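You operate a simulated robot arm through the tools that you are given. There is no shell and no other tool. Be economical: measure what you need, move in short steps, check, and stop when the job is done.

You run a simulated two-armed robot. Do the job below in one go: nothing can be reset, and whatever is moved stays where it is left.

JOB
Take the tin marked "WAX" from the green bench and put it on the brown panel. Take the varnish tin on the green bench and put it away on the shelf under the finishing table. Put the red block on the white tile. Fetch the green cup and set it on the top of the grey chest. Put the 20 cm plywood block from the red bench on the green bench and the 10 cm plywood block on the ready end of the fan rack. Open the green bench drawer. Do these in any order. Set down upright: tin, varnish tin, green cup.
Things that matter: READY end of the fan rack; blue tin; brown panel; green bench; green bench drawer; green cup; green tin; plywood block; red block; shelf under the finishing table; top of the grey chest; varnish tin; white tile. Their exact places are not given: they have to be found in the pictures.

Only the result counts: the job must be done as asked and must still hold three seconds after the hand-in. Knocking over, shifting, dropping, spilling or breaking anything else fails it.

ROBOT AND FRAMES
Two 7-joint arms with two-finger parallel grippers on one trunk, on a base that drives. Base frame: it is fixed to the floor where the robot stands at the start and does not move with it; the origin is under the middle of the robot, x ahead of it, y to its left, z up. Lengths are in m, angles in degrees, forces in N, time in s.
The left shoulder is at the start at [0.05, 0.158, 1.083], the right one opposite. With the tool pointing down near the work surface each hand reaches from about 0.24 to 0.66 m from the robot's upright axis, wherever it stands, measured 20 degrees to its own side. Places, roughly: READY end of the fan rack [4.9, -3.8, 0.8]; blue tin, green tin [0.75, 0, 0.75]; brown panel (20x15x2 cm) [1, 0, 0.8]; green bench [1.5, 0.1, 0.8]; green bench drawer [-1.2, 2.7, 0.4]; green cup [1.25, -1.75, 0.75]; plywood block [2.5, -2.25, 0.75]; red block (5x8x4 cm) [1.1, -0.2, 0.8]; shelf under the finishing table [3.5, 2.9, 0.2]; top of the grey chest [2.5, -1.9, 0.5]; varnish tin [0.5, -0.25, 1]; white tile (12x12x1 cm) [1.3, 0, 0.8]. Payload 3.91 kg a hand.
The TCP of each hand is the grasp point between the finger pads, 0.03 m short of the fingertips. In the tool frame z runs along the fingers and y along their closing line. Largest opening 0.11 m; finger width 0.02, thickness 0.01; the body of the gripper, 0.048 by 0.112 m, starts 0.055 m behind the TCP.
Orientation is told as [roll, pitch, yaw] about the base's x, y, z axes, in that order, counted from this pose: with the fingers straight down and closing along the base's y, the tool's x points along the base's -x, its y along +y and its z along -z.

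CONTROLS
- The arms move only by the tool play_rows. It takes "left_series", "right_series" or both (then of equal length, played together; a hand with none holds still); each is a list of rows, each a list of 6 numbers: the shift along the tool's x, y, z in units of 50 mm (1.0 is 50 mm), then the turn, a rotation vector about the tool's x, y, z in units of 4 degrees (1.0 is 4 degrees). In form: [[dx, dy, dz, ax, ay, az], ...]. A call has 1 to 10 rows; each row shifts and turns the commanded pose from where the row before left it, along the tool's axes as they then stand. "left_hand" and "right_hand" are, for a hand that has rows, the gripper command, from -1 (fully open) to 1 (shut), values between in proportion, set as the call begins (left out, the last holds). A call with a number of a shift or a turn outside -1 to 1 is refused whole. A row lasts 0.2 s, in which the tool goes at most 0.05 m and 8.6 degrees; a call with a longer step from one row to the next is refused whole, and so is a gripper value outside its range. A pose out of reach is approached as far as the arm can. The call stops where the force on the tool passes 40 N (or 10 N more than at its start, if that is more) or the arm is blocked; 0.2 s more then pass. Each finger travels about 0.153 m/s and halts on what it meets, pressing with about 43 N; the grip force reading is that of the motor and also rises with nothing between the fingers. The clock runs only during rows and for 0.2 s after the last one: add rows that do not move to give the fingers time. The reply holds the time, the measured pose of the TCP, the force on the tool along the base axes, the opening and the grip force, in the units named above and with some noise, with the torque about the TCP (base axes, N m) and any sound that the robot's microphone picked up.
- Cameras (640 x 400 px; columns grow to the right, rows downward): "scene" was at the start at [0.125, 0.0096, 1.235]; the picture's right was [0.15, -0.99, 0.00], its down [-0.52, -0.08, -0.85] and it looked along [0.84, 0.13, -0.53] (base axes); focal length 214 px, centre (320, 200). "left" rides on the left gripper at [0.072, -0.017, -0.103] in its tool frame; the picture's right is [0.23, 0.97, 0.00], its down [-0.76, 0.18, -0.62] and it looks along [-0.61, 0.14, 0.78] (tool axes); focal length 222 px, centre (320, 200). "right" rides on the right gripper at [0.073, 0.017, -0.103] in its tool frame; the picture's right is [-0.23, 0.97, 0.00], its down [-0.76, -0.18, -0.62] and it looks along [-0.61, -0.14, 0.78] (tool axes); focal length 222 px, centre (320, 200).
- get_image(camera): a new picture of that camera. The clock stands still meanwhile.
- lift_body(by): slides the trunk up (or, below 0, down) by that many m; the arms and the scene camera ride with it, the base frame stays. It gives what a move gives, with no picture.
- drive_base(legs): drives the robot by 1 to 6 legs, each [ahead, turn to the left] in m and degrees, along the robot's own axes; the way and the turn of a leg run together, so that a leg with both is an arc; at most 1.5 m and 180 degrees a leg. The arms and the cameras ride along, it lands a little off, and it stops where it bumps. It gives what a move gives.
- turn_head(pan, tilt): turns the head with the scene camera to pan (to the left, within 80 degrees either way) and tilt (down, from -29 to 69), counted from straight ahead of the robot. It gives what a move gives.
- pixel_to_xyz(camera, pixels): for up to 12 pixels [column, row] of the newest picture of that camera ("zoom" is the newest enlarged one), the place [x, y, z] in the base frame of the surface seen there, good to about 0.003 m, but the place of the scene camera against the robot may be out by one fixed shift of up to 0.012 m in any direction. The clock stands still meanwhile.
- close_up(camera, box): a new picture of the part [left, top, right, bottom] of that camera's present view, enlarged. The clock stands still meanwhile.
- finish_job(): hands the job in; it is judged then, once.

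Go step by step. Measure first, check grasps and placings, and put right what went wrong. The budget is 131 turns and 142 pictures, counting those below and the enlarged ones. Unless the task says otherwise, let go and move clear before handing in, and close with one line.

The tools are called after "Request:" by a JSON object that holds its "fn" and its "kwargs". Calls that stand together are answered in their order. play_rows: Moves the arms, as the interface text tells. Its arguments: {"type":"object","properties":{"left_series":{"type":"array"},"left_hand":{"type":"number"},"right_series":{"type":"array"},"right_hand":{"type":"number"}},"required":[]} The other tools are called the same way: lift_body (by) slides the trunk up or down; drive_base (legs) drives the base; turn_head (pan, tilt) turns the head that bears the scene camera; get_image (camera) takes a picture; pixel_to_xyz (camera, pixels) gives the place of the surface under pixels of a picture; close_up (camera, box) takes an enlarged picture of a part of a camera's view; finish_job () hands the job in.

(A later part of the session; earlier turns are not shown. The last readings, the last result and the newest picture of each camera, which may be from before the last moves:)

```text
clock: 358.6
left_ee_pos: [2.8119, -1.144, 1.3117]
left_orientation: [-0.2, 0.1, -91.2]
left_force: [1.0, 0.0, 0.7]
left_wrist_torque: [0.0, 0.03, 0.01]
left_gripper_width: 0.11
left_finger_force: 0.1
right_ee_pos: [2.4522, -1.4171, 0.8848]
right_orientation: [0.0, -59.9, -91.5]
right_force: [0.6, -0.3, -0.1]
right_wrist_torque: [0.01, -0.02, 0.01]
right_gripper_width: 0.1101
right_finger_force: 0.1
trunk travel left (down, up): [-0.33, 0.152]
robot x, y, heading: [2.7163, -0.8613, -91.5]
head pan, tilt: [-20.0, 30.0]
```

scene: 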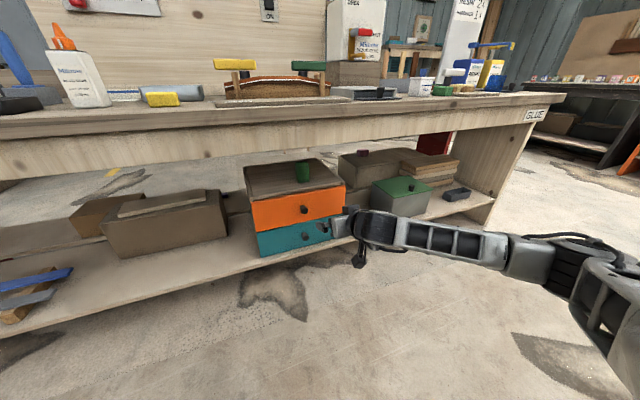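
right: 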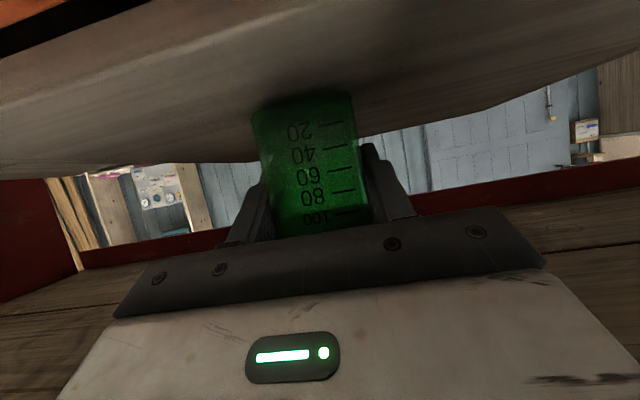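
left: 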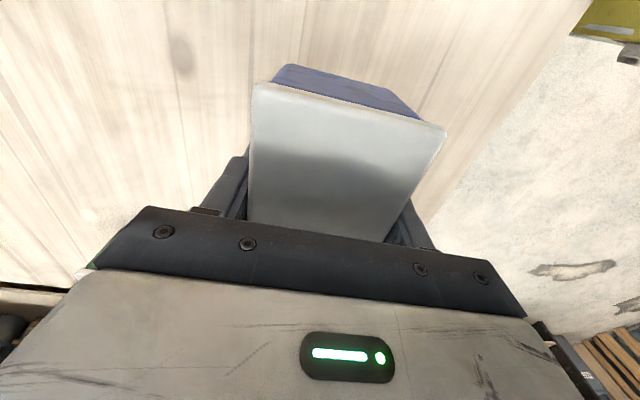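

The green cup stands on the chest (303,170). I restore the right arm and drive round the west end of the GLUE bench to the red bench side.

Request:
{"fn": "play_rows", "kwargs": {"right_series": [[-0.18, 0, -0.48, 0, 1, 0], [-0.15, 0, -0.49, 0, 1, 0], [-0.12, 0, -0.5, 0, 1, 0], [-0.09, 0, -0.5, 0, 1, 0], [-0.04, 0, -0.51, 0, 1, 0], [0.17, 0.1, -0.27, 0, 1, 0], [0.19, 0.1, -0.26, 0, 1, 0], [0.21, 0.1, -0.25, 0, 1, 0], [0.225, 0.1, -0.23, 0, 1, 0], [0.24, 0.1, -0.22, 0, 1, 0]], "left_series": [[0, 0, 0.8, 0, 0, 0], [0, 0, 0.8, 0, 0, 0], [0, 0, 0.8, 0, 0, 0], [0, 0, 0.8, 0, 0, 0], [0, 0, 0.8, 0, 0, 0], [0, 0, 0, 0, 0, 0], [0, 0, 0, 0, 0, 0], [0, 0, 0, 0, 0, 0], [0, 0, 0, 0, 0, 0], [0, 0, 0, 0, 0, 0]]}}

Request:
{"fn": "play_rows", "kwargs": {"right_series": [[0.255, 0.1, -0.2, 0, 1, 0], [0.27, 0.1, -0.18, 0, 1, 0], [0.28, 0.1, -0.16, 0, 1, 0], [0.29, 0.1, -0.14, 0, 1, 0], [0.3, 0.1, -0.12, 0, 1, 0]]}}

Request:
{"fn": "drive_base", "kwargs": {"legs": [[0, -90], [1.5, 0], [0.65, 0], [0, 90], [1.2, 0], [0.95, 0]]}}

Request:
{"fn": "turn_head", "kwargs": {"pan": 30, "tilt": 20}}

Request:
{"fn": "get_image", "kwargs": {"camera": "scene"}}

```text
clock: 360.8
left_ee_pos: [2.8125, -1.1444, 1.1111]
left_orientation: [-0.3, 0.0, -91.3]
left_force: [0.4, 0.2, 0.3]
left_wrist_torque: [-0.02, 0.0, 0.01]
left_gripper_width: 0.11
left_finger_force: 0.0
right_ee_pos: [2.4797, -1.2618, 1.0086]
right_orientation: [-0.1, -19.9, -91.5]
right_force: [-0.3, -0.1, -0.5]
right_wrist_torque: [0.02, 0.0, 0.04]
right_gripper_width: 0.11
right_finger_force: 0.1
trunk travel left (down, up): [-0.33, 0.152]
robot x, y, heading: [2.716, -0.8603, -91.4]
head pan, tilt: [-20.0, 30.0]
```

```text
clock: 362.0
left_ee_pos: [2.8127, -1.1442, 1.1113]
left_orientation: [-0.3, 0.0, -91.3]
left_force: [-0.3, -0.9, -0.1]
left_wrist_torque: [0.0, -0.02, 0.0]
left_gripper_width: 0.11
left_finger_force: 0.1
right_ee_pos: [2.5093, -1.185, 1.0324]
right_orientation: [0.0, 0.1, -91.6]
right_force: [0.8, 0.2, 0.1]
right_wrist_torque: [0.01, 0.0, 0.02]
right_gripper_width: 0.1102
right_finger_force: 0.1
trunk travel left (down, up): [-0.33, 0.152]
robot x, y, heading: [2.7172, -0.863, -91.5]
head pan, tilt: [-20.0, 30.0]
```

```text
clock: 390.5
left_ee_pos: [0.4584, -3.2087, 1.1098]
left_orientation: [-0.2, 0.2, -95.6]
left_force: [-0.1, 0.2, -0.2]
left_wrist_torque: [0.02, -0.03, -0.01]
left_gripper_width: 0.11
left_finger_force: 0.1
right_ee_pos: [0.1531, -3.2272, 1.0328]
right_orientation: [0.0, 0.1, -95.9]
right_force: [-0.1, 0.1, -0.1]
right_wrist_torque: [-0.02, 0.02, 0.03]
right_gripper_width: 0.1097
right_finger_force: 0.1
trunk travel left (down, up): [-0.33, 0.152]
robot x, y, heading: [0.3849, -2.9189, -95.7]
head pan, tilt: [-20.0, 30.0]
```

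```text
clock: 391.7
left_ee_pos: [0.4576, -3.2077, 1.1114]
left_orientation: [-0.2, 0.0, -95.7]
left_force: [-0.3, -0.9, 0.2]
left_wrist_torque: [-0.02, -0.05, 0.0]
left_gripper_width: 0.1099
left_finger_force: 0.1
right_ee_pos: [0.1528, -3.2273, 1.0321]
right_orientation: [-0.1, -0.1, -95.9]
right_force: [0.2, -0.4, -0.6]
right_wrist_torque: [-0.03, 0.04, 0.02]
right_gripper_width: 0.1099
right_finger_force: 0.0
trunk travel left (down, up): [-0.33, 0.152]
robot x, y, heading: [0.382, -2.9221, -95.8]
head pan, tilt: [30.0, 20.0]
```

```text
51 pictures are left
```

scene: 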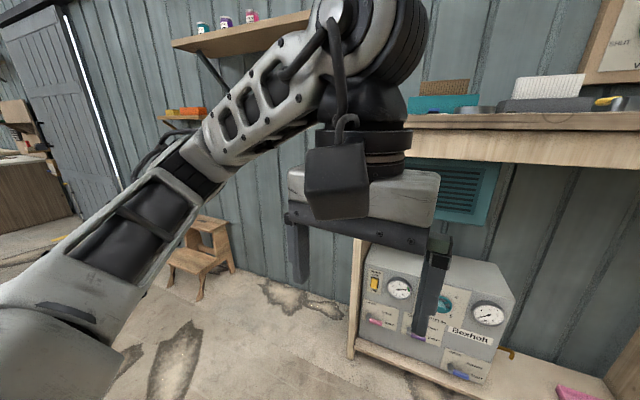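

I'm at (0.38,-2.92) next to a wall table. I turn to heading 0 and look along the red bench's side.

Request:
{"fn": "drive_base", "kwargs": {"legs": [[0, 96]]}}

Request:
{"fn": "turn_head", "kwargs": {"pan": 0, "tilt": 18}}

Request:
{"fn": "get_image", "kwargs": {"camera": "scene"}}

```text
clock: 396.1
left_ee_pos: [0.6678, -2.8244, 1.1098]
left_orientation: [-0.3, 0.1, -1.2]
left_force: [0.1, 0.8, 0.5]
left_wrist_torque: [-0.03, -0.02, 0.05]
left_gripper_width: 0.1097
left_finger_force: 0.0
right_ee_pos: [0.7085, -3.1265, 1.0328]
right_orientation: [0.0, 0.1, -1.4]
right_force: [0.1, -0.1, -0.4]
right_wrist_torque: [0.0, -0.01, 0.02]
right_gripper_width: 0.1103
right_finger_force: 0.1
trunk travel left (down, up): [-0.33, 0.152]
robot x, y, heading: [0.3844, -2.9205, -1.2]
head pan, tilt: [30.0, 20.0]
```

```text
clock: 397.0
left_ee_pos: [0.6676, -2.8245, 1.1122]
left_orientation: [-0.2, 0.1, -1.3]
left_force: [-0.1, -0.2, 0.2]
left_wrist_torque: [0.01, 0.02, -0.01]
left_gripper_width: 0.1103
left_finger_force: 0.0
right_ee_pos: [0.7091, -3.1266, 1.0326]
right_orientation: [0.0, 0.1, -1.4]
right_force: [-0.5, 0.0, -0.3]
right_wrist_torque: [0.01, -0.01, 0.0]
right_gripper_width: 0.1098
right_finger_force: 0.1
trunk travel left (down, up): [-0.33, 0.152]
robot x, y, heading: [0.3848, -2.9195, -1.3]
head pan, tilt: [0.0, 18.0]
```

```text
50 pictures are left
```

scene: 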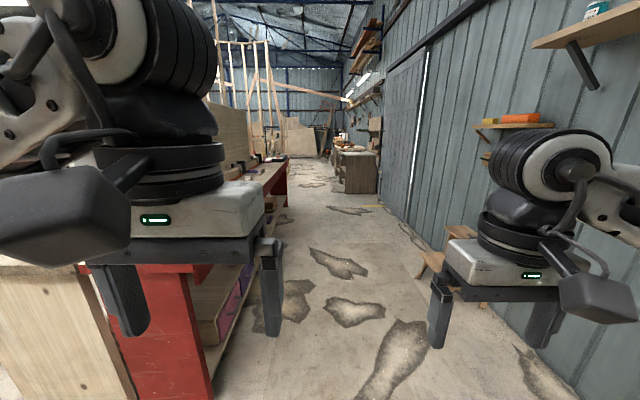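

Red bench is on the left, aisle clear ahead. I measure edges and the aisle.

Request:
{"fn": "pixel_to_xyz", "kwargs": {"camera": "scene", "pixels": [[205, 380], [285, 165], [285, 210], [435, 262], [350, 290], [375, 190], [340, 155], [420, 200], [275, 150], [300, 160]]}}

Request:
{"fn": "drive_base", "kwargs": {"legs": [[0.9, 1]]}}

Request:
{"fn": "turn_head", "kwargs": {"pan": 60, "tilt": 30}}

Request:
{"fn": "get_image", "kwargs": {"camera": "scene"}}

```text
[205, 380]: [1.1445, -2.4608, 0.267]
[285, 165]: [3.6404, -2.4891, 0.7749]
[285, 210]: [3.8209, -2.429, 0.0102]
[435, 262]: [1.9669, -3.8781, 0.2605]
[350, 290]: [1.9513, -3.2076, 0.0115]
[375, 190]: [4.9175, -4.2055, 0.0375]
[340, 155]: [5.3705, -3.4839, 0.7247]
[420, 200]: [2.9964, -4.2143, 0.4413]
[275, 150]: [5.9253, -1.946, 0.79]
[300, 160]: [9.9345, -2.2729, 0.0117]
```

```text
clock: 401.7
left_ee_pos: [1.562, -2.8304, 1.1098]
left_orientation: [-0.3, 0.1, -0.1]
left_force: [1.0, -0.1, 0.3]
left_wrist_torque: [0.0, -0.02, -0.02]
left_gripper_width: 0.1102
left_finger_force: 0.0
right_ee_pos: [1.6096, -3.1308, 1.0331]
right_orientation: [0.0, 0.1, -0.2]
right_force: [0.2, 0.0, 0.1]
right_wrist_torque: [-0.02, -0.03, 0.01]
right_gripper_width: 0.1101
right_finger_force: 0.0
trunk travel left (down, up): [-0.33, 0.152]
robot x, y, heading: [1.28, -2.9298, -0.1]
head pan, tilt: [0.0, 18.0]
```

```text
clock: 403.0
left_ee_pos: [1.5605, -2.8296, 1.1108]
left_orientation: [-0.2, 0.1, -0.1]
left_force: [0.6, -0.9, -0.1]
left_wrist_torque: [-0.03, 0.01, 0.01]
left_gripper_width: 0.1101
left_finger_force: 0.0
right_ee_pos: [1.6087, -3.1318, 1.0336]
right_orientation: [0.0, 0.1, -0.2]
right_force: [0.3, -0.8, -0.1]
right_wrist_torque: [0.01, 0.03, -0.02]
right_gripper_width: 0.11
right_finger_force: 0.0
trunk travel left (down, up): [-0.33, 0.152]
robot x, y, heading: [1.2798, -2.9318, -0.0]
head pan, tilt: [60.0, 30.0]
```

```text
49 pictures are left
```

scene: 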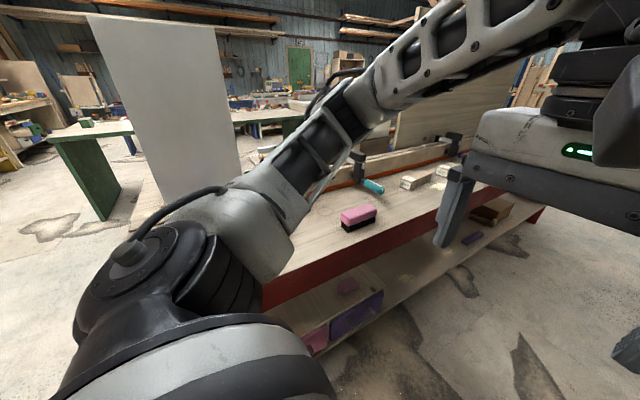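

Blocks are visible at (415,180) and (445,170). I drive to x≈2.3 and face the red bench.

Request:
{"fn": "drive_base", "kwargs": {"legs": [[1.0, -2], [0, 92]]}}

Request:
{"fn": "turn_head", "kwargs": {"pan": 0, "tilt": 40}}

Request:
{"fn": "get_image", "kwargs": {"camera": "scene"}}

```text
clock: 412.1
left_ee_pos: [2.1614, -2.678, 1.1111]
left_orientation: [-0.2, 0.1, 89.6]
left_force: [0.1, 0.1, 0.4]
left_wrist_torque: [-0.03, -0.01, 0.03]
left_gripper_width: 0.1099
left_finger_force: 0.0
right_ee_pos: [2.4629, -2.6307, 1.0333]
right_orientation: [0.0, 0.0, 89.5]
right_force: [0.6, 0.8, 0.0]
right_wrist_torque: [-0.03, -0.01, 0.01]
right_gripper_width: 0.11
right_finger_force: 0.0
trunk travel left (down, up): [-0.33, 0.152]
robot x, y, heading: [2.2578, -2.9613, 89.3]
head pan, tilt: [60.0, 30.0]
```

```text
clock: 413.4
left_ee_pos: [2.1613, -2.6764, 1.1108]
left_orientation: [-0.2, 0.1, 89.6]
left_force: [-0.1, 0.0, -0.6]
left_wrist_torque: [0.01, -0.01, 0.0]
left_gripper_width: 0.11
left_finger_force: 0.1
right_ee_pos: [2.4634, -2.6319, 1.0324]
right_orientation: [0.0, 0.1, 89.4]
right_force: [0.4, 0.1, -0.2]
right_wrist_torque: [0.04, 0.02, 0.0]
right_gripper_width: 0.1098
right_finger_force: 0.2
trunk travel left (down, up): [-0.33, 0.152]
robot x, y, heading: [2.2601, -2.9567, 89.3]
head pan, tilt: [0.0, 40.0]
```

```text
48 pictures are left
```

scene: 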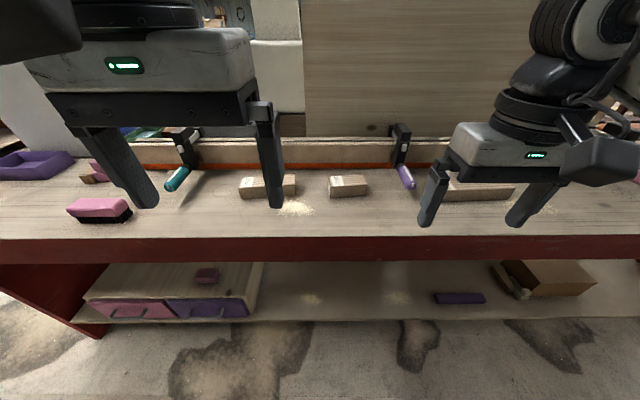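

Three wooden blocks of different lengths at (268,186), (348,186), (470,190). I zoom and measure their ends.

Request:
{"fn": "close_up", "kwargs": {"camera": "scene", "box": [220, 140, 540, 240]}}

Request:
{"fn": "pixel_to_xyz", "kwargs": {"camera": "zoom", "pixels": [[40, 90], [150, 85], [40, 110], [220, 90], [294, 88], [225, 108], [292, 106], [225, 74], [288, 72], [588, 92], [470, 110], [588, 110]]}}

```text
2.00 times, centred on (380, 190) of scene
```

zoom: 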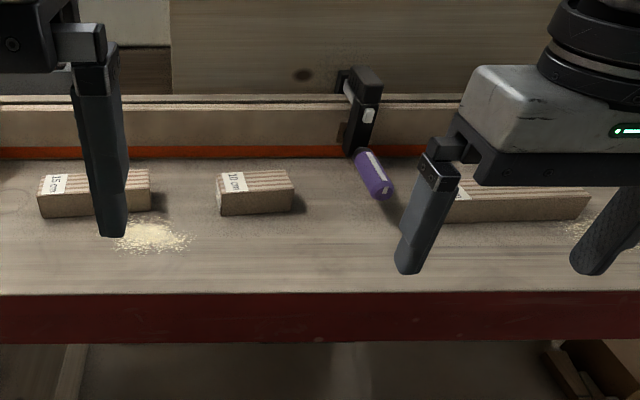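

```text
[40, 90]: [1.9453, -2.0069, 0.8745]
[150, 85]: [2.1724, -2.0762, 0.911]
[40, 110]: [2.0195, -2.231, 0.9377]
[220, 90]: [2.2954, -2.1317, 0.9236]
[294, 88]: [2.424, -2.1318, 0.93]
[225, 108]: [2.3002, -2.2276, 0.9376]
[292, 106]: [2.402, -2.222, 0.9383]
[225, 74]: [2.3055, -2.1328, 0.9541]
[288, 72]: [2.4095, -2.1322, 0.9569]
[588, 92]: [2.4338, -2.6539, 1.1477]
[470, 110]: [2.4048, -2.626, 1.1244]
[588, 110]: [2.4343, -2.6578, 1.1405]
```

Labels read 15 cm, 10 cm and (right) the long one, 20 cm. I measure the corners of the 10 cm and 20 cm blocks, moving the right hand aside first.

Request:
{"fn": "pixel_to_xyz", "kwargs": {"camera": "zoom", "pixels": [[220, 196], [293, 186], [219, 174], [287, 172], [255, 182], [222, 213], [290, 209], [588, 198], [530, 210], [480, 218], [550, 192], [460, 195]]}}

Request:
{"fn": "play_rows", "kwargs": {"right_series": [[0, -0.6, -0.8, 0, 0, 0], [0, -0.6, -0.8, 0, 0, 0], [0, -0.6, -0.8, 0, 0, 0], [0, -0.6, -0.8, 0, 0, 0]]}}

Request:
{"fn": "get_image", "kwargs": {"camera": "scene"}}

```text
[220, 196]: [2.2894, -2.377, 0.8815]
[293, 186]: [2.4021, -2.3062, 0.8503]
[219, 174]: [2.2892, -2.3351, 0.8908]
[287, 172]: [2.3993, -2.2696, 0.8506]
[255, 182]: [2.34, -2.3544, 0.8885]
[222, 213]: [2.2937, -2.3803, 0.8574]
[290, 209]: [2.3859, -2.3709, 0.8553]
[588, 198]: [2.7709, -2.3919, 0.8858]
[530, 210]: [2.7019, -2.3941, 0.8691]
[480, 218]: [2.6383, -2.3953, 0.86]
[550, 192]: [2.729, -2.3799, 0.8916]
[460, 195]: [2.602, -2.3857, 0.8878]
```

```text
clock: 414.4
left_ee_pos: [2.1601, -2.6786, 1.1106]
left_orientation: [-0.3, 0.1, 89.6]
left_force: [0.3, -0.5, -0.2]
left_wrist_torque: [0.04, -0.01, 0.02]
left_gripper_width: 0.1099
left_finger_force: 0.1
right_ee_pos: [2.5827, -2.6322, 1.1923]
right_orientation: [0.2, 0.0, 89.4]
right_force: [0.0, -0.4, 0.1]
right_wrist_torque: [-0.02, -0.01, -0.01]
right_gripper_width: 0.1098
right_finger_force: 0.0
trunk travel left (down, up): [-0.33, 0.152]
robot x, y, heading: [2.2586, -2.9592, 89.5]
head pan, tilt: [0.0, 40.0]
```

```text
46 pictures are left
```

scene: 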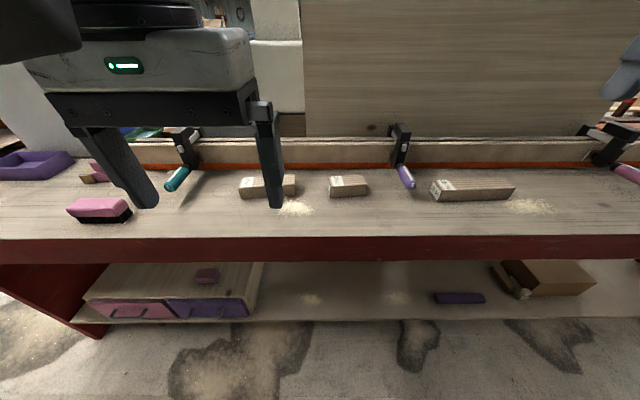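

10 cm block centre ≈(2.34,-2.357); 20 cm block around x 2.57–2.77. I shift the robot to x≈2.5 and rotate both wrists outward by 90° to grip across the short side.

Request:
{"fn": "drive_base", "kwargs": {"legs": [[0, -90], [0.25, 0], [0, 90], [0.03, 0]]}}

Request:
{"fn": "play_rows", "kwargs": {"left_series": [[0, 0.3, 0, 0, 0, -1], [0, 0.3, 0, 0, 0, -1], [0, 0.3, 0, 0, 0, -1], [0, 0, 0, 0, 0, -1], [0, 0, 0, 0, 0, -1], [0, 0, 0, 0, 0, -1], [0, 0, 0, 0, 0, -1], [0, 0, 0, 0, 0, -1], [0, 0, 0, 0, 0, -1], [0, 0, 0, 0, 0, -1]], "right_series": [[0, 0.6, 0.4, 0, 0, 1], [0, 0.6, 0.4, 0, 0, 1], [0, 0, 0.4, 0, 0, 1], [0, 0, 0, 0, 0, 1], [0, 0, 0, 0, 0, 1], [0, 0, 0, 0, 0, 1], [0, 0, 0, 0, 0, 1], [0, 0, 0, 0, 0, 1], [0, 0, 0, 0, 0, 1], [0, 0, 0, 0, 0, 1]]}}

Request:
{"fn": "play_rows", "kwargs": {"left_series": [[0, 0, 0, 0, 0, -1], [0, 0, 0, 0, 0, -1], [0, 0, 0, 0, 0, -1], [0, 0, 0, 0, 0, -1], [0, 0, 0, 0, 0, -1], [0, 0, 0, 0, 0, -1], [0, 0, 0, 0, 0, -1], [0, 0, 0, 0, 0, -1], [0, 0, 0, 0, 0, -1], [0, 0, 0, 0, 0, -1]], "right_series": [[0, 0, 0, 0, 0, 1], [0, 0, 0, 0, 0, 1], [0, 0, 0, 0, 0, 1], [0, 0, 0, 0, 0, 1], [0, 0, 0, 0, 0, 1], [0, 0, 0, 0, 0, 1], [0, 0, 0, 0, 0, 1], [0, 0, 0, 0, 0, 1], [0, 0, 0, 0, 0, 1], [0, 0, 0, 0, 0, 1]]}}

Request:
{"fn": "get_image", "kwargs": {"camera": "scene"}}

```text
clock: 424.2
left_ee_pos: [2.4163, -2.6447, 1.1105]
left_orientation: [-0.2, 0.2, 88.9]
left_force: [0.1, -0.1, -0.7]
left_wrist_torque: [-0.01, 0.01, 0.02]
left_gripper_width: 0.1099
left_finger_force: 0.1
right_ee_pos: [2.8368, -2.6036, 1.1918]
right_orientation: [-0.1, 0.1, 88.7]
right_force: [-0.8, -0.3, 0.5]
right_wrist_torque: [-0.02, -0.01, -0.01]
right_gripper_width: 0.1099
right_finger_force: 0.0
trunk travel left (down, up): [-0.33, 0.152]
robot x, y, heading: [2.5112, -2.9236, 89.1]
head pan, tilt: [0.0, 40.0]
```

```text
clock: 426.4
left_ee_pos: [2.3697, -2.6485, 1.1118]
left_orientation: [-0.1, 0.3, 128.9]
left_force: [-0.4, 0.0, 0.3]
left_wrist_torque: [0.03, -0.02, 0.04]
left_gripper_width: 0.11
left_finger_force: 0.1
right_ee_pos: [2.7769, -2.6017, 1.1339]
right_orientation: [-0.1, 0.2, 48.6]
right_force: [-0.1, 0.4, -0.6]
right_wrist_torque: [-0.02, 0.0, 0.0]
right_gripper_width: 0.1097
right_finger_force: 0.1
trunk travel left (down, up): [-0.33, 0.152]
robot x, y, heading: [2.5147, -2.93, 89.0]
head pan, tilt: [0.0, 40.0]
```

```text
clock: 428.6
left_ee_pos: [2.3707, -2.6477, 1.1108]
left_orientation: [0.2, 0.4, 169.1]
left_force: [0.0, -0.3, 0.7]
left_wrist_torque: [0.0, 0.02, 0.03]
left_gripper_width: 0.11
left_finger_force: 0.0
right_ee_pos: [2.7764, -2.6027, 1.1325]
right_orientation: [0.0, 0.1, 8.7]
right_force: [0.1, 0.0, 0.5]
right_wrist_torque: [0.0, -0.02, 0.01]
right_gripper_width: 0.11
right_finger_force: 0.0
trunk travel left (down, up): [-0.33, 0.152]
robot x, y, heading: [2.5082, -2.9278, 88.9]
head pan, tilt: [0.0, 40.0]
```

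```text
45 pictures are left
```

scene: 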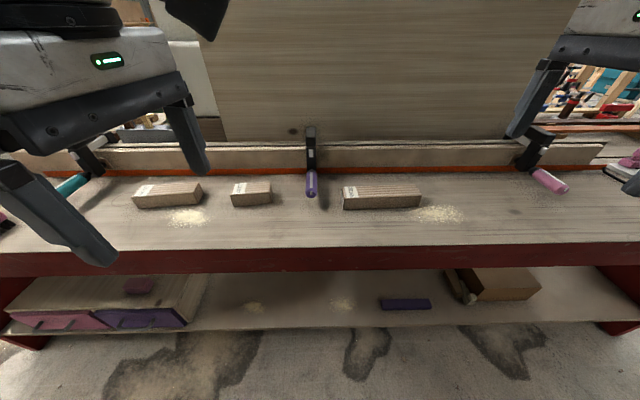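

Both blocks are clear of the hands now. Zoom to confirm labels and measure.

Request:
{"fn": "close_up", "kwargs": {"camera": "scene", "box": [210, 130, 450, 280]}}

Request:
{"fn": "pixel_to_xyz", "kwargs": {"camera": "scene", "pixels": [[232, 195], [270, 192], [234, 185], [269, 183], [250, 189], [345, 197], [419, 195], [346, 187], [414, 185], [382, 191], [312, 190], [380, 205]]}}

```text
2.67 times, centred on (330, 205) of scene
```

zoom: 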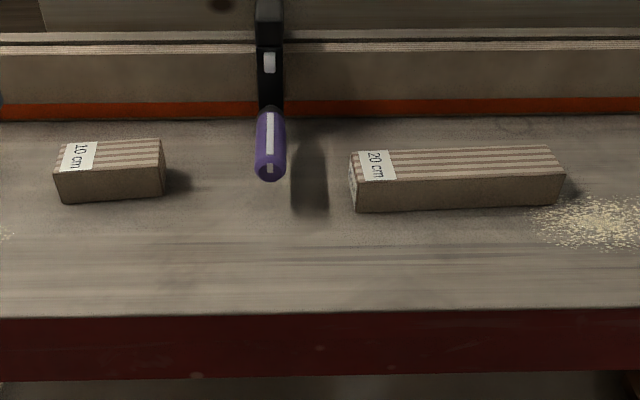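

```text
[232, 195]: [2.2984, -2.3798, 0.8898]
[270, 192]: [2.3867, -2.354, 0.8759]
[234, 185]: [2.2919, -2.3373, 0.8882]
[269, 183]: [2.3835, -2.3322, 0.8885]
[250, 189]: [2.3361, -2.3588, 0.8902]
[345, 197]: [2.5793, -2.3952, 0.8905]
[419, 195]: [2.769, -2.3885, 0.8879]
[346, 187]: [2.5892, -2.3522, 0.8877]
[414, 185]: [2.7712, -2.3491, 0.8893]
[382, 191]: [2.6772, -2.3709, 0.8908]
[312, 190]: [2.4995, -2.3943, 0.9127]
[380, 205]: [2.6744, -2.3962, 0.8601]
```

10 cm centre (2.34,-2.357), 20 cm centre (2.677,-2.372), tops ≈0.885. I move both hands above them and check the fence behind.

Request:
{"fn": "pixel_to_xyz", "kwargs": {"camera": "scene", "pixels": [[250, 172], [250, 160], [250, 147], [380, 170], [380, 145]]}}

Request:
{"fn": "play_rows", "kwargs": {"left_series": [[-0.09, -0.83, 0.31, 0, 0, -0.9], [-0.09, -0.83, 0.31, 0, 0, -0.9], [-0.09, -0.83, 0.31, 0, 0, -0.9], [-0.09, -0.83, 0.31, 0, 0, 0], [-0.09, -0.83, 0.31, 0, 0, 0], [-0.09, -0.83, 0.31, 0, 0, 0], [-0.09, -0.83, 0.31, 0, 0, 0]], "right_series": [[0.284, 0.66, 0.38, 0, 0, 0.73], [0.284, 0.66, 0.38, 0, 0, 0.73], [0.284, 0.66, 0.38, 0, 0, 0.73], [0.284, 0.66, 0.38, 0, 0, 0], [0.284, 0.66, 0.38, 0, 0, 0], [0.284, 0.66, 0.38, 0, 0, 0], [0.284, 0.66, 0.38, 0, 0, 0]], "left_hand": -0.45, "right_hand": -0.45}}

Request:
{"fn": "get_image", "kwargs": {"camera": "left"}}

Request:
{"fn": "get_image", "kwargs": {"camera": "right"}}

```text
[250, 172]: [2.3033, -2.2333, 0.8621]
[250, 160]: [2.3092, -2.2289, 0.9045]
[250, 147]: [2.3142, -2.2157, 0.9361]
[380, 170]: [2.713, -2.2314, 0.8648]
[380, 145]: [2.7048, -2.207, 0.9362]
```

```text
clock: 430.2
left_ee_pos: [2.3563, -2.3564, 1.0014]
left_orientation: [0.1, 0.2, 179.7]
left_force: [0.2, 0.2, 1.0]
left_wrist_torque: [-0.01, -0.02, 0.0]
left_gripper_width: 0.0798
left_finger_force: 0.0
right_ee_pos: [2.6693, -2.3756, 0.9995]
right_orientation: [-0.1, 0.0, 0.1]
right_force: [-0.9, -0.2, 0.4]
right_wrist_torque: [-0.01, 0.0, -0.03]
right_gripper_width: 0.0799
right_finger_force: 0.0
trunk travel left (down, up): [-0.33, 0.152]
robot x, y, heading: [2.5097, -2.9277, 88.9]
head pan, tilt: [0.0, 40.0]
```

```text
43 pictures are left
```

left: 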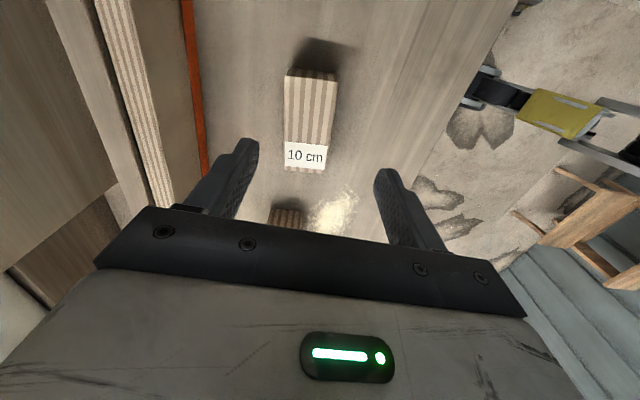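

```text
42 pictures are left
```

right: 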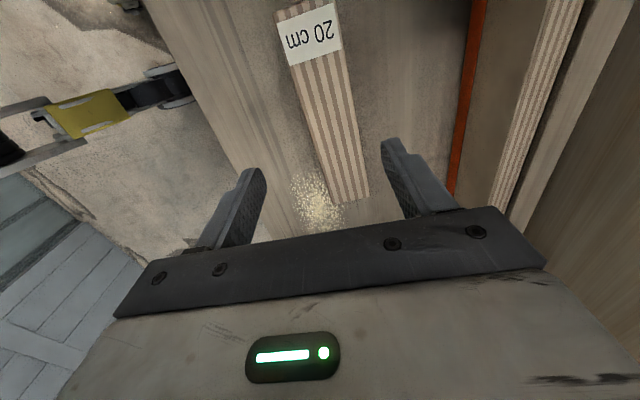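

Request:
{"fn": "pixel_to_xyz", "kwargs": {"camera": "left", "pixels": [[288, 78], [336, 82], [326, 168], [287, 165], [308, 120], [360, 120]]}}

Request:
{"fn": "pixel_to_xyz", "kwargs": {"camera": "right", "pixels": [[280, 20], [333, 8], [367, 195], [330, 202], [322, 110], [400, 110]]}}

```text
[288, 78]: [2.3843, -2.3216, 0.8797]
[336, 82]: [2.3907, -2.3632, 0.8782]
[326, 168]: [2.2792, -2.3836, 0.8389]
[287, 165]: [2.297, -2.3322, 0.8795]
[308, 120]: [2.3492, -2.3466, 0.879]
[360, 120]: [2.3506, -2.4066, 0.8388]
```

```text
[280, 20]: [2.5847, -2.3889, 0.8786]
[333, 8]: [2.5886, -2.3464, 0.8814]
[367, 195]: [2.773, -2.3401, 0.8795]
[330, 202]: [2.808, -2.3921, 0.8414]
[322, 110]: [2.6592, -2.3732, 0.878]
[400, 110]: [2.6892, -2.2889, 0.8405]
```

Wrist views: 10 cm centre (2.342,-2.349) rotated ≈7°, 20 cm centre (2.678,-2.367), tops 0.879. Correct, descend, and grip both.

Request:
{"fn": "play_rows", "kwargs": {"left_series": [[-0.28, -0.15, 0, 0, 0, -0.85], [0, 0, 0.5, 0, 0, -0.85], [0, 0, 0.7, 0, 0, 0], [0, 0, 0.7, 0, 0, 0], [0, 0, 0.65, 0, 0, 0]], "right_series": [[-0.18, 0.17, 0, 0, 0, -0.5], [0, 0, 0.48, 0, 0, 0], [0, 0, 0.7, 0, 0, 0], [0, 0, 0.7, 0, 0, 0], [0, 0, 0.63, 0, 0, 0]]}}

Request:
{"fn": "play_rows", "kwargs": {"left_series": [[0, 0, 0, 0, 0, 0], [0, 0, 0, 0, 0, 0], [0, 0, 0, 0, 0, 0], [0, 0, -0.5, 0, 0, 0], [0, 0, -0.6, 0, 0, 0], [0, 0, -0.6, 0, 0, 0]], "right_series": [[0, 0, 0, 0, 0, 0], [0, 0, 0, 0, 0, 0], [0, 0, 0, 0, 0, 0], [0, 0, -0.5, 0, 0, 0], [0, 0, -0.6, 0, 0, 0], [0, 0, -0.6, 0, 0, 0]], "left_hand": 1, "right_hand": 1}}

Request:
{"fn": "get_image", "kwargs": {"camera": "scene"}}

```text
clock: 431.4
left_ee_pos: [2.3423, -2.3481, 0.8729]
left_orientation: [0.2, 0.2, -173.5]
left_force: [0.1, 0.3, -0.5]
left_wrist_torque: [0.01, -0.01, 0.02]
left_gripper_width: 0.0797
left_finger_force: 0.1
right_ee_pos: [2.6767, -2.3681, 0.8721]
right_orientation: [0.0, 0.1, 2.1]
right_force: [-0.2, -0.3, 0.2]
right_wrist_torque: [0.03, -0.01, -0.01]
right_gripper_width: 0.0799
right_finger_force: 0.1
trunk travel left (down, up): [-0.33, 0.152]
robot x, y, heading: [2.5126, -2.9281, 88.8]
head pan, tilt: [0.0, 40.0]
```

```text
clock: 432.8
left_ee_pos: [2.3418, -2.3499, 0.9587]
left_orientation: [0.1, 0.3, -173.4]
left_force: [-0.2, 0.7, -1.2]
left_wrist_torque: [-0.02, 0.0, -0.01]
left_gripper_width: 0.0496
left_finger_force: 42.7
right_ee_pos: [2.6767, -2.3659, 0.9586]
right_orientation: [-0.1, 0.1, 2.1]
right_force: [0.1, -0.4, -1.6]
right_wrist_torque: [0.01, 0.08, -0.01]
right_gripper_width: 0.0497
right_finger_force: 43.4
trunk travel left (down, up): [-0.33, 0.152]
robot x, y, heading: [2.5107, -2.9231, 88.9]
head pan, tilt: [0.0, 40.0]
```

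```text
41 pictures are left
```

scene: 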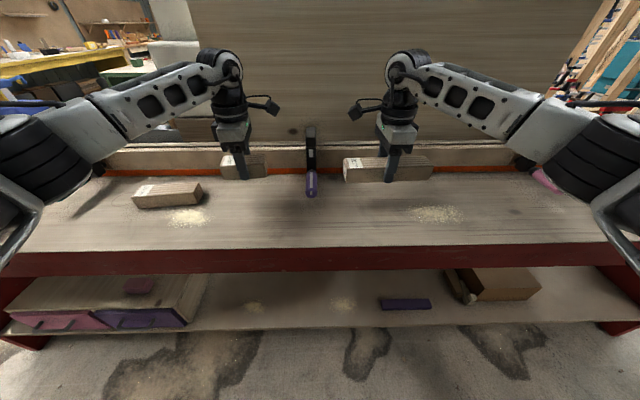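

Both blocks are held (5 cm grip). Raise, pull the hands in, and drive along to x≈4.6 looking for the fan rack.

Request:
{"fn": "lift_body", "kwargs": {"by": 0.1}}

Request:
{"fn": "play_rows", "kwargs": {"left_series": [[0, 0.8, 0, 0, 0, 0], [0, 0.8, 0, 0, 0, 0], [0, 0.8, 0, 0, 0, 0], [0, 0.8, 0, 0, 0, 0], [0, 0.8, 0, 0, 0, 0]], "right_series": [[0, -0.8, 0, 0, 0, 0], [0, -0.8, 0, 0, 0, 0], [0, -0.8, 0, 0, 0, 0], [0, -0.8, 0, 0, 0, 0], [0, -0.8, 0, 0, 0, 0]]}}

Request:
{"fn": "drive_base", "kwargs": {"legs": [[0, -90], [1.2, 0], [0.8, 0]]}}

Request:
{"fn": "turn_head", "kwargs": {"pan": -30, "tilt": 25}}

Request:
{"fn": "get_image", "kwargs": {"camera": "scene"}}

```text
clock: 434.1
left_ee_pos: [2.3423, -2.3497, 1.0579]
left_orientation: [0.2, 0.2, -173.4]
left_force: [0.0, -0.5, -0.7]
left_wrist_torque: [-0.01, 0.01, 0.04]
left_gripper_width: 0.0493
left_finger_force: 43.2
right_ee_pos: [2.6766, -2.366, 1.0585]
right_orientation: [-0.1, -0.1, 2.0]
right_force: [0.5, -0.1, -2.9]
right_wrist_torque: [0.01, 0.01, -0.01]
right_gripper_width: 0.05
right_finger_force: 43.5
trunk travel left (down, up): [-0.43, 0.052]
robot x, y, heading: [2.5132, -2.9269, 89.0]
head pan, tilt: [0.0, 40.0]
```

```text
clock: 435.3
left_ee_pos: [2.366, -2.5478, 1.0602]
left_orientation: [0.2, 0.4, -173.3]
left_force: [-0.5, -0.4, -1.2]
left_wrist_torque: [0.03, 0.01, -0.02]
left_gripper_width: 0.0492
left_finger_force: 43.4
right_ee_pos: [2.686, -2.5673, 1.0582]
right_orientation: [0.0, 0.0, 2.0]
right_force: [0.8, 0.0, -2.2]
right_wrist_torque: [0.01, 0.0, 0.01]
right_gripper_width: 0.0498
right_finger_force: 43.3
trunk travel left (down, up): [-0.43, 0.052]
robot x, y, heading: [2.5118, -2.9246, 89.0]
head pan, tilt: [0.0, 40.0]
```

```text
clock: 449.0
left_ee_pos: [4.8682, -2.8136, 1.0585]
left_orientation: [0.2, 0.2, 97.0]
left_force: [-0.1, -0.6, -0.9]
left_wrist_torque: [-0.01, 0.0, 0.02]
left_gripper_width: 0.0493
left_finger_force: 43.3
right_ee_pos: [4.8512, -3.1315, 1.0581]
right_orientation: [-0.1, -0.1, -87.5]
right_force: [0.3, 0.5, -1.9]
right_wrist_torque: [0.02, 0.03, 0.0]
right_gripper_width: 0.0496
right_finger_force: 42.8
trunk travel left (down, up): [-0.43, 0.052]
robot x, y, heading: [4.4907, -2.96, -0.5]
head pan, tilt: [0.0, 40.0]
```

```text
clock: 450.0
left_ee_pos: [4.8683, -2.8123, 1.0587]
left_orientation: [0.2, 0.3, 97.0]
left_force: [0.0, 0.0, -1.5]
left_wrist_torque: [-0.02, -0.03, 0.02]
left_gripper_width: 0.0492
left_finger_force: 42.8
right_ee_pos: [4.8511, -3.131, 1.0578]
right_orientation: [-0.1, 0.1, -87.6]
right_force: [0.1, -1.1, -2.6]
right_wrist_torque: [-0.01, -0.04, -0.03]
right_gripper_width: 0.0496
right_finger_force: 43.1
trunk travel left (down, up): [-0.43, 0.052]
robot x, y, heading: [4.4861, -2.9645, -0.5]
head pan, tilt: [-30.0, 25.0]
```

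```text
40 pictures are left
```

scene: 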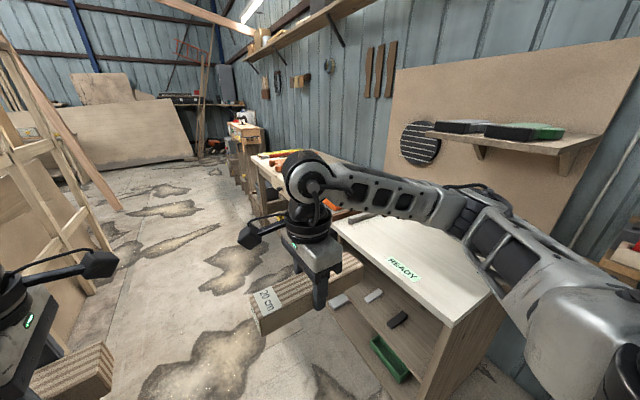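

A READY label is at (405,270) on a wall bench. I zoom and measure that surface.

Request:
{"fn": "close_up", "kwargs": {"camera": "scene", "box": [240, 120, 520, 340]}}

Request:
{"fn": "pixel_to_xyz", "kwargs": {"camera": "scene", "pixels": [[405, 270], [380, 245], [450, 270], [440, 322], [490, 290], [335, 228], [425, 235], [270, 170], [360, 330], [330, 190], [400, 225]]}}

```text
1.82 times, centred on (380, 230) of scene
```

zoom: 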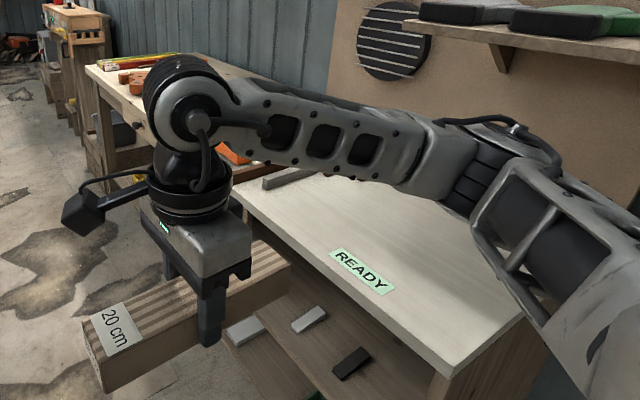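

```text
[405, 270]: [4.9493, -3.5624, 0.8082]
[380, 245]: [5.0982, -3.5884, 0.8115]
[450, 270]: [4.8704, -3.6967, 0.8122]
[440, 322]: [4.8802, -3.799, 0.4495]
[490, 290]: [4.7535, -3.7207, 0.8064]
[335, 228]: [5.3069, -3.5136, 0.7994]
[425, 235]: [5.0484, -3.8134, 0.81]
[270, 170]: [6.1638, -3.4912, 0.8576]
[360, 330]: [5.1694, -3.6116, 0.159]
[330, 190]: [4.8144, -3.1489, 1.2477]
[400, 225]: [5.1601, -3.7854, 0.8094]
```

READY end: top z≈0.81, x from 4.75, front y≈-3.5. I position the robot at x≈4.78 facing it.

Request:
{"fn": "drive_base", "kwargs": {"legs": [[0.29, 0], [0, -89], [0.14, 0]]}}

Request:
{"fn": "turn_head", "kwargs": {"pan": 15, "tilt": 35}}

Request:
{"fn": "get_image", "kwargs": {"camera": "scene"}}

```text
clock: 456.7
left_ee_pos: [4.9341, -3.4855, 1.0583]
left_orientation: [0.2, 0.2, 7.8]
left_force: [0.4, -0.2, -1.6]
left_wrist_torque: [0.0, -0.01, 0.0]
left_gripper_width: 0.0494
left_finger_force: 43.1
right_ee_pos: [4.6145, -3.4741, 1.0576]
right_orientation: [-0.1, 0.0, -176.6]
right_force: [-1.0, -0.3, -2.2]
right_wrist_torque: [0.01, 0.01, 0.0]
right_gripper_width: 0.0496
right_finger_force: 42.8
trunk travel left (down, up): [-0.43, 0.052]
robot x, y, heading: [4.7817, -3.1083, -89.5]
head pan, tilt: [-30.0, 25.0]
```

```text
clock: 457.8
left_ee_pos: [4.9335, -3.4844, 1.059]
left_orientation: [0.2, 0.2, 7.8]
left_force: [-0.7, -0.5, -0.7]
left_wrist_torque: [-0.03, -0.02, -0.01]
left_gripper_width: 0.0496
left_finger_force: 43.2
right_ee_pos: [4.6143, -3.472, 1.0579]
right_orientation: [0.0, 0.0, -176.6]
right_force: [0.7, 0.0, -2.2]
right_wrist_torque: [-0.02, 0.01, 0.02]
right_gripper_width: 0.0493
right_finger_force: 42.5
trunk travel left (down, up): [-0.43, 0.052]
robot x, y, heading: [4.7801, -3.1089, -89.7]
head pan, tilt: [15.0, 35.0]
```

```text
38 pictures are left
```

scene: 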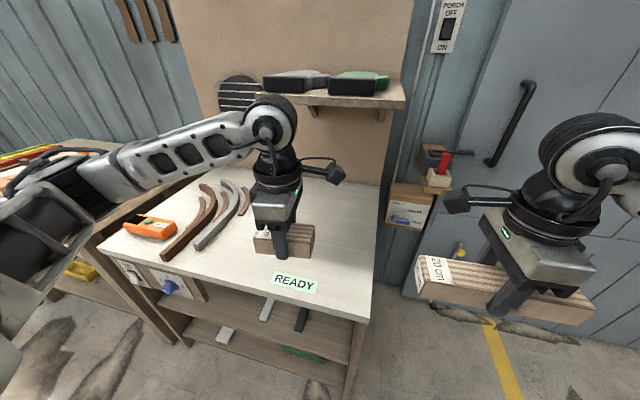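

The left hand holds the 10 cm block just in front of the READY label (295,283); ribs lie on the other end. I extend 22 cm, then lower.

Request:
{"fn": "play_rows", "kwargs": {"left_series": [[0.24, -0.88, 0, 0, 0, 0], [0.24, -0.88, 0, 0, 0, 0], [0.24, -0.88, 0, 0, 0, 0], [0.24, -0.88, 0, 0, 0, 0], [0.24, -0.88, 0, 0, 0, 0], [0, 0, 0.7, 0, 0, 0], [0, 0, 0.7, 0, 0, 0], [0, 0, 0.7, 0, 0, 0], [0, 0, 0.7, 0, 0, 0]]}}

Request:
{"fn": "get_image", "kwargs": {"camera": "left"}}

Request:
{"fn": "get_image", "kwargs": {"camera": "scene"}}

```text
clock: 459.8
left_ee_pos: [4.9064, -3.7099, 0.9171]
left_orientation: [0.2, 0.2, 7.8]
left_force: [-0.1, 1.1, -1.6]
left_wrist_torque: [-0.03, 0.02, 0.04]
left_gripper_width: 0.0495
left_finger_force: 43.5
right_ee_pos: [4.6148, -3.4729, 1.0582]
right_orientation: [-0.1, 0.1, -176.6]
right_force: [0.7, -0.2, -2.2]
right_wrist_torque: [0.01, 0.0, -0.01]
right_gripper_width: 0.0496
right_finger_force: 43.2
trunk travel left (down, up): [-0.43, 0.052]
robot x, y, heading: [4.7807, -3.1092, -89.8]
head pan, tilt: [15.0, 35.0]
```

```text
37 pictures are left
```

left: 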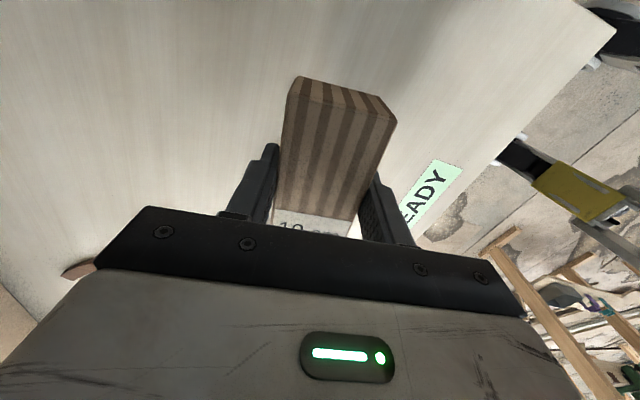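

```text
36 pictures are left
```

scene: 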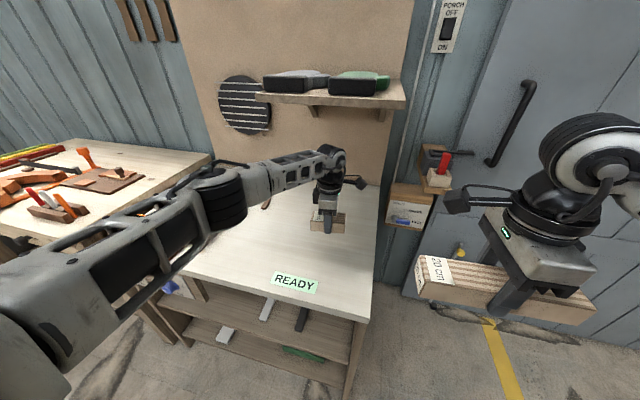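

Over the READY end. Lower gently to contact.

Request:
{"fn": "play_rows", "kwargs": {"left_series": [[0, 0, 0.7, 0, 0, 0], [0, 0, 0.6, 0, 0, 0], [0, 0, 0.15, 0, 0, 0]]}}

Request:
{"fn": "play_rows", "kwargs": {"left_series": [[0, 0, 0.06, 0, 0, 0], [0, 0, 0.06, 0, 0, 0], [0, 0, 0.06, 0, 0, 0]]}}

```text
clock: 460.6
left_ee_pos: [4.9046, -3.7112, 0.8438]
left_orientation: [0.1, 0.2, 7.8]
left_force: [-0.1, -0.7, -1.4]
left_wrist_torque: [-0.01, -0.01, -0.01]
left_gripper_width: 0.0496
left_finger_force: 43.5
right_ee_pos: [4.6145, -3.4725, 1.059]
right_orientation: [-0.2, 0.0, -176.6]
right_force: [1.3, 0.4, -1.4]
right_wrist_torque: [0.02, 0.0, -0.01]
right_gripper_width: 0.0497
right_finger_force: 42.6
trunk travel left (down, up): [-0.43, 0.052]
robot x, y, heading: [4.7792, -3.1087, -89.7]
head pan, tilt: [15.0, 35.0]
```

```text
clock: 461.4
left_ee_pos: [4.9051, -3.711, 0.8364]
left_orientation: [0.2, 0.2, 7.8]
left_force: [0.0, 0.3, -2.5]
left_wrist_torque: [0.01, -0.04, 0.01]
left_gripper_width: 0.0492
left_finger_force: 43.0
right_ee_pos: [4.6148, -3.4737, 1.058]
right_orientation: [-0.1, 0.0, -176.5]
right_force: [-0.1, -1.0, -2.0]
right_wrist_torque: [0.03, -0.03, 0.0]
right_gripper_width: 0.0495
right_finger_force: 42.9
trunk travel left (down, up): [-0.43, 0.052]
robot x, y, heading: [4.7818, -3.1099, -89.4]
head pan, tilt: [15.0, 35.0]
```

Request:
{"fn": "play_rows", "kwargs": {"left_series": [[0, 0, 0.05, 0, 0, 0], [0, 0, 0.05, 0, 0, 0]]}}

```text
clock: 462.0
left_ee_pos: [4.9039, -3.7111, 0.8336]
left_orientation: [0.0, 0.2, 7.8]
left_force: [0.7, 0.5, 7.5]
left_wrist_torque: [-0.01, -0.44, 0.07]
left_gripper_width: 0.0492
left_finger_force: 42.8
right_ee_pos: [4.6147, -3.4719, 1.0597]
right_orientation: [0.0, 0.1, -176.7]
right_force: [0.5, 0.3, -1.4]
right_wrist_torque: [0.03, -0.01, 0.01]
right_gripper_width: 0.0495
right_finger_force: 42.8
trunk travel left (down, up): [-0.43, 0.052]
robot x, y, heading: [4.7811, -3.1094, -89.7]
head pan, tilt: [15.0, 35.0]
```

Contact at 7.5 N. Open, rise, and pull the left hand back.

Request:
{"fn": "play_rows", "kwargs": {"left_series": [[0, 0, 0, 0, 0, 0], [0, 0, 0, 0, 0, 0], [0, 0, -0.4, 0, 0, 0], [0, 0, -0.8, 0, 0, 0], [0, 0, -0.9, 0, 0, 0], [0, 0, -0.9, 0, 0, 0], [0, 0, -0.9, 0, 0, 0], [-0.1, 0.8, 0, 0, 0, 0], [-0.1, 0.8, 0, 0, 0, 0], [-0.1, 0.8, 0, 0, 0, 0]], "left_hand": -1}}

Request:
{"fn": "play_rows", "kwargs": {"left_series": [[-0.1, 0.8, 0, 0, 0, 1], [-0.1, 0.8, 0, 0, 0, 1], [0, 0.4, 0, 0, 0, 1], [0, 0, 0, 0, 0, 1], [0, 0, 0, 0, 0, 1], [0, 0, 0, 0, 0, 1], [0, 0, 0, 0, 0, 1], [0, 0, 0, 0, 0, 1], [0, 0, 0, 0, 0, 1], [0, 0, 0, 0, 0, 1]]}}

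Request:
{"fn": "get_image", "kwargs": {"camera": "scene"}}

```text
clock: 464.2
left_ee_pos: [4.9024, -3.5886, 1.0271]
left_orientation: [0.0, 0.3, 7.9]
left_force: [-0.3, 0.3, 0.4]
left_wrist_torque: [-0.02, -0.02, 0.0]
left_gripper_width: 0.1099
left_finger_force: 0.0
right_ee_pos: [4.6159, -3.4718, 1.0581]
right_orientation: [-0.1, 0.0, -176.7]
right_force: [-1.5, 0.2, -1.3]
right_wrist_torque: [0.0, 0.03, 0.0]
right_gripper_width: 0.0496
right_finger_force: 43.2
trunk travel left (down, up): [-0.43, 0.052]
robot x, y, heading: [4.7812, -3.1062, -89.8]
head pan, tilt: [15.0, 35.0]
```

```text
clock: 466.4
left_ee_pos: [4.9045, -3.4905, 1.0275]
left_orientation: [-0.2, 0.4, -32.2]
left_force: [0.5, -0.6, 0.5]
left_wrist_torque: [0.03, -0.02, 0.03]
left_gripper_width: 0.1099
left_finger_force: 0.0
right_ee_pos: [4.6144, -3.473, 1.059]
right_orientation: [-0.1, 0.0, -176.5]
right_force: [-1.0, -0.6, -2.7]
right_wrist_torque: [0.0, -0.04, 0.01]
right_gripper_width: 0.0497
right_finger_force: 42.9
trunk travel left (down, up): [-0.43, 0.052]
robot x, y, heading: [4.7785, -3.1068, -89.7]
head pan, tilt: [15.0, 35.0]
```

```text
35 pictures are left
```

scene: 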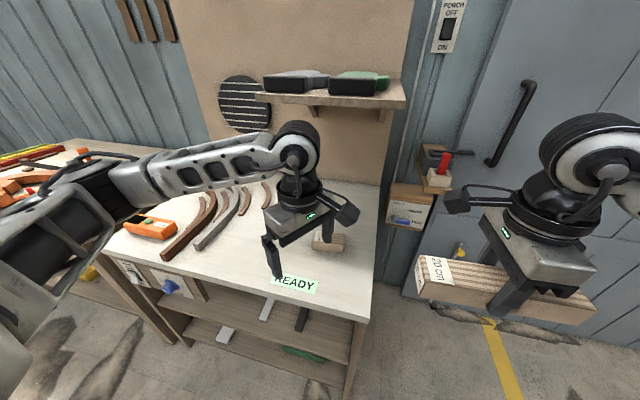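

The 10 cm block lies on the READY end (327,243). Now I carry the 20 cm block back by the known route to the green bench.

Request:
{"fn": "drive_base", "kwargs": {"legs": [[-0.15, 0], [0, -90], [1.5, 0], [1.5, 0], [1.35, 0]]}}

```text
clock: 491.9
left_ee_pos: [0.0492, -3.0849, 1.0276]
left_orientation: [0.0, 0.3, -124.3]
left_force: [-0.6, -0.1, 0.9]
left_wrist_torque: [-0.02, 0.03, 0.02]
left_gripper_width: 0.1102
left_finger_force: 0.1
right_ee_pos: [0.0773, -2.7963, 1.0578]
right_orientation: [-0.1, 0.0, 91.3]
right_force: [0.3, -0.5, -2.1]
right_wrist_torque: [-0.02, 0.02, 0.02]
right_gripper_width: 0.0498
right_finger_force: 42.9
trunk travel left (down, up): [-0.43, 0.052]
robot x, y, heading: [0.4336, -2.9755, 178.2]
head pan, tilt: [15.0, 35.0]
```

Request:
{"fn": "drive_base", "kwargs": {"legs": [[0, -88], [1.1, 0], [1.05, 0], [0, -90], [1.4, 0], [0, 90]]}}

Request:
{"fn": "turn_head", "kwargs": {"pan": -10, "tilt": 40}}

Request:
{"fn": "get_image", "kwargs": {"camera": "scene"}}

```text
clock: 520.5
left_ee_pos: [1.668, -0.498, 1.0281]
left_orientation: [0.0, 0.3, 147.7]
left_force: [0.1, 0.6, 0.2]
left_wrist_torque: [0.01, -0.02, 0.02]
left_gripper_width: 0.1103
left_finger_force: 0.2
right_ee_pos: [1.9567, -0.5161, 1.0588]
right_orientation: [0.0, 0.0, 3.2]
right_force: [0.1, 0.0, -1.7]
right_wrist_torque: [0.02, 0.03, 0.01]
right_gripper_width: 0.0496
right_finger_force: 42.9
trunk travel left (down, up): [-0.43, 0.052]
robot x, y, heading: [1.7908, -0.8804, 90.2]
head pan, tilt: [15.0, 35.0]
```

```text
clock: 521.4
left_ee_pos: [1.6675, -0.4983, 1.0291]
left_orientation: [0.0, 0.3, 147.7]
left_force: [0.0, -0.4, 0.0]
left_wrist_torque: [0.02, 0.02, 0.0]
left_gripper_width: 0.1099
left_finger_force: 0.1
right_ee_pos: [1.9568, -0.5166, 1.0578]
right_orientation: [-0.1, 0.0, 3.2]
right_force: [0.2, 0.2, -2.5]
right_wrist_torque: [0.02, 0.03, -0.01]
right_gripper_width: 0.0497
right_finger_force: 43.3
trunk travel left (down, up): [-0.43, 0.052]
robot x, y, heading: [1.7881, -0.8791, 90.1]
head pan, tilt: [-10.0, 40.0]
```

```text
34 pictures are left
```

scene: 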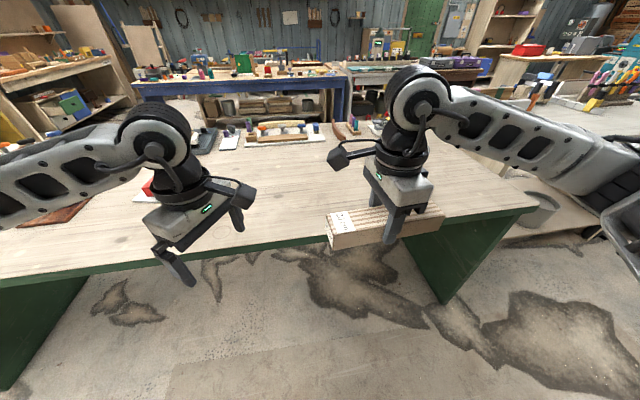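

The bench area near (1.95,-0.15) is free. Drive 0.2 forward, extend, and lower toward the top.

Request:
{"fn": "drive_base", "kwargs": {"legs": [[0.2, 0]]}}

Request:
{"fn": "play_rows", "kwargs": {"right_series": [[0, 0.85, 0, 0, 0, 0], [0, 0.85, 0, 0, 0, 0], [0, 0.85, 0, 0, 0, 0], [0, 0.85, 0, 0, 0, 0], [0, 0, 0.85, 0, 0, 0], [0, 0, 0.85, 0, 0, 0], [0, 0, 0.85, 0, 0, 0], [0, 0, 0.7, 0, 0, 0]]}}

Request:
{"fn": "get_image", "kwargs": {"camera": "scene"}}

```text
clock: 523.0
left_ee_pos: [1.6659, -0.2971, 1.0266]
left_orientation: [0.0, 0.4, 147.8]
left_force: [-1.2, -0.1, -0.5]
left_wrist_torque: [-0.02, 0.02, -0.02]
left_gripper_width: 0.1101
left_finger_force: 0.1
right_ee_pos: [1.9549, -0.3155, 1.0582]
right_orientation: [-0.1, 0.0, 3.3]
right_force: [-0.6, 0.8, -1.5]
right_wrist_torque: [0.02, 0.05, 0.02]
right_gripper_width: 0.0496
right_finger_force: 42.7
trunk travel left (down, up): [-0.43, 0.052]
robot x, y, heading: [1.7917, -0.6797, 90.2]
head pan, tilt: [-10.0, 40.0]
```

```text
clock: 524.8
left_ee_pos: [1.6656, -0.2983, 1.027]
left_orientation: [0.0, 0.3, 147.8]
left_force: [0.0, 0.1, -0.5]
left_wrist_torque: [-0.03, -0.01, -0.03]
left_gripper_width: 0.1099
left_finger_force: 0.1
right_ee_pos: [1.9474, -0.1454, 0.896]
right_orientation: [-0.1, 0.1, 3.3]
right_force: [0.3, -0.2, -2.7]
right_wrist_torque: [-0.01, 0.02, -0.02]
right_gripper_width: 0.0497
right_finger_force: 42.8
trunk travel left (down, up): [-0.43, 0.052]
robot x, y, heading: [1.7891, -0.6768, 90.4]
head pan, tilt: [-10.0, 40.0]
```

```text
33 pictures are left
```

scene: 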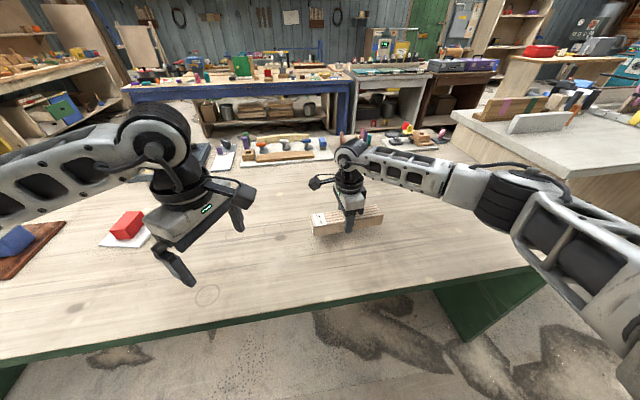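

The block is above clear bench. Lower the last 4 cm gently.

Request:
{"fn": "play_rows", "kwargs": {"right_series": [[0, 0, 0.5, 0, 0, 0], [0, 0, 0.25, 0, 0, 0], [0, 0, 0.06, 0, 0, 0], [0, 0, 0.05, 0, 0, 0]]}}

```text
clock: 525.8
left_ee_pos: [1.6658, -0.3007, 1.0276]
left_orientation: [-0.1, 0.3, 147.8]
left_force: [-0.3, 0.1, 0.1]
left_wrist_torque: [0.02, -0.04, 0.0]
left_gripper_width: 0.1101
left_finger_force: 0.0
right_ee_pos: [1.9461, -0.146, 0.854]
right_orientation: [0.0, 0.0, 3.4]
right_force: [0.4, -2.1, 3.4]
right_wrist_torque: [-0.01, -0.59, -0.09]
right_gripper_width: 0.0497
right_finger_force: 42.7
trunk travel left (down, up): [-0.43, 0.052]
robot x, y, heading: [1.7886, -0.6774, 90.1]
head pan, tilt: [-10.0, 40.0]
```

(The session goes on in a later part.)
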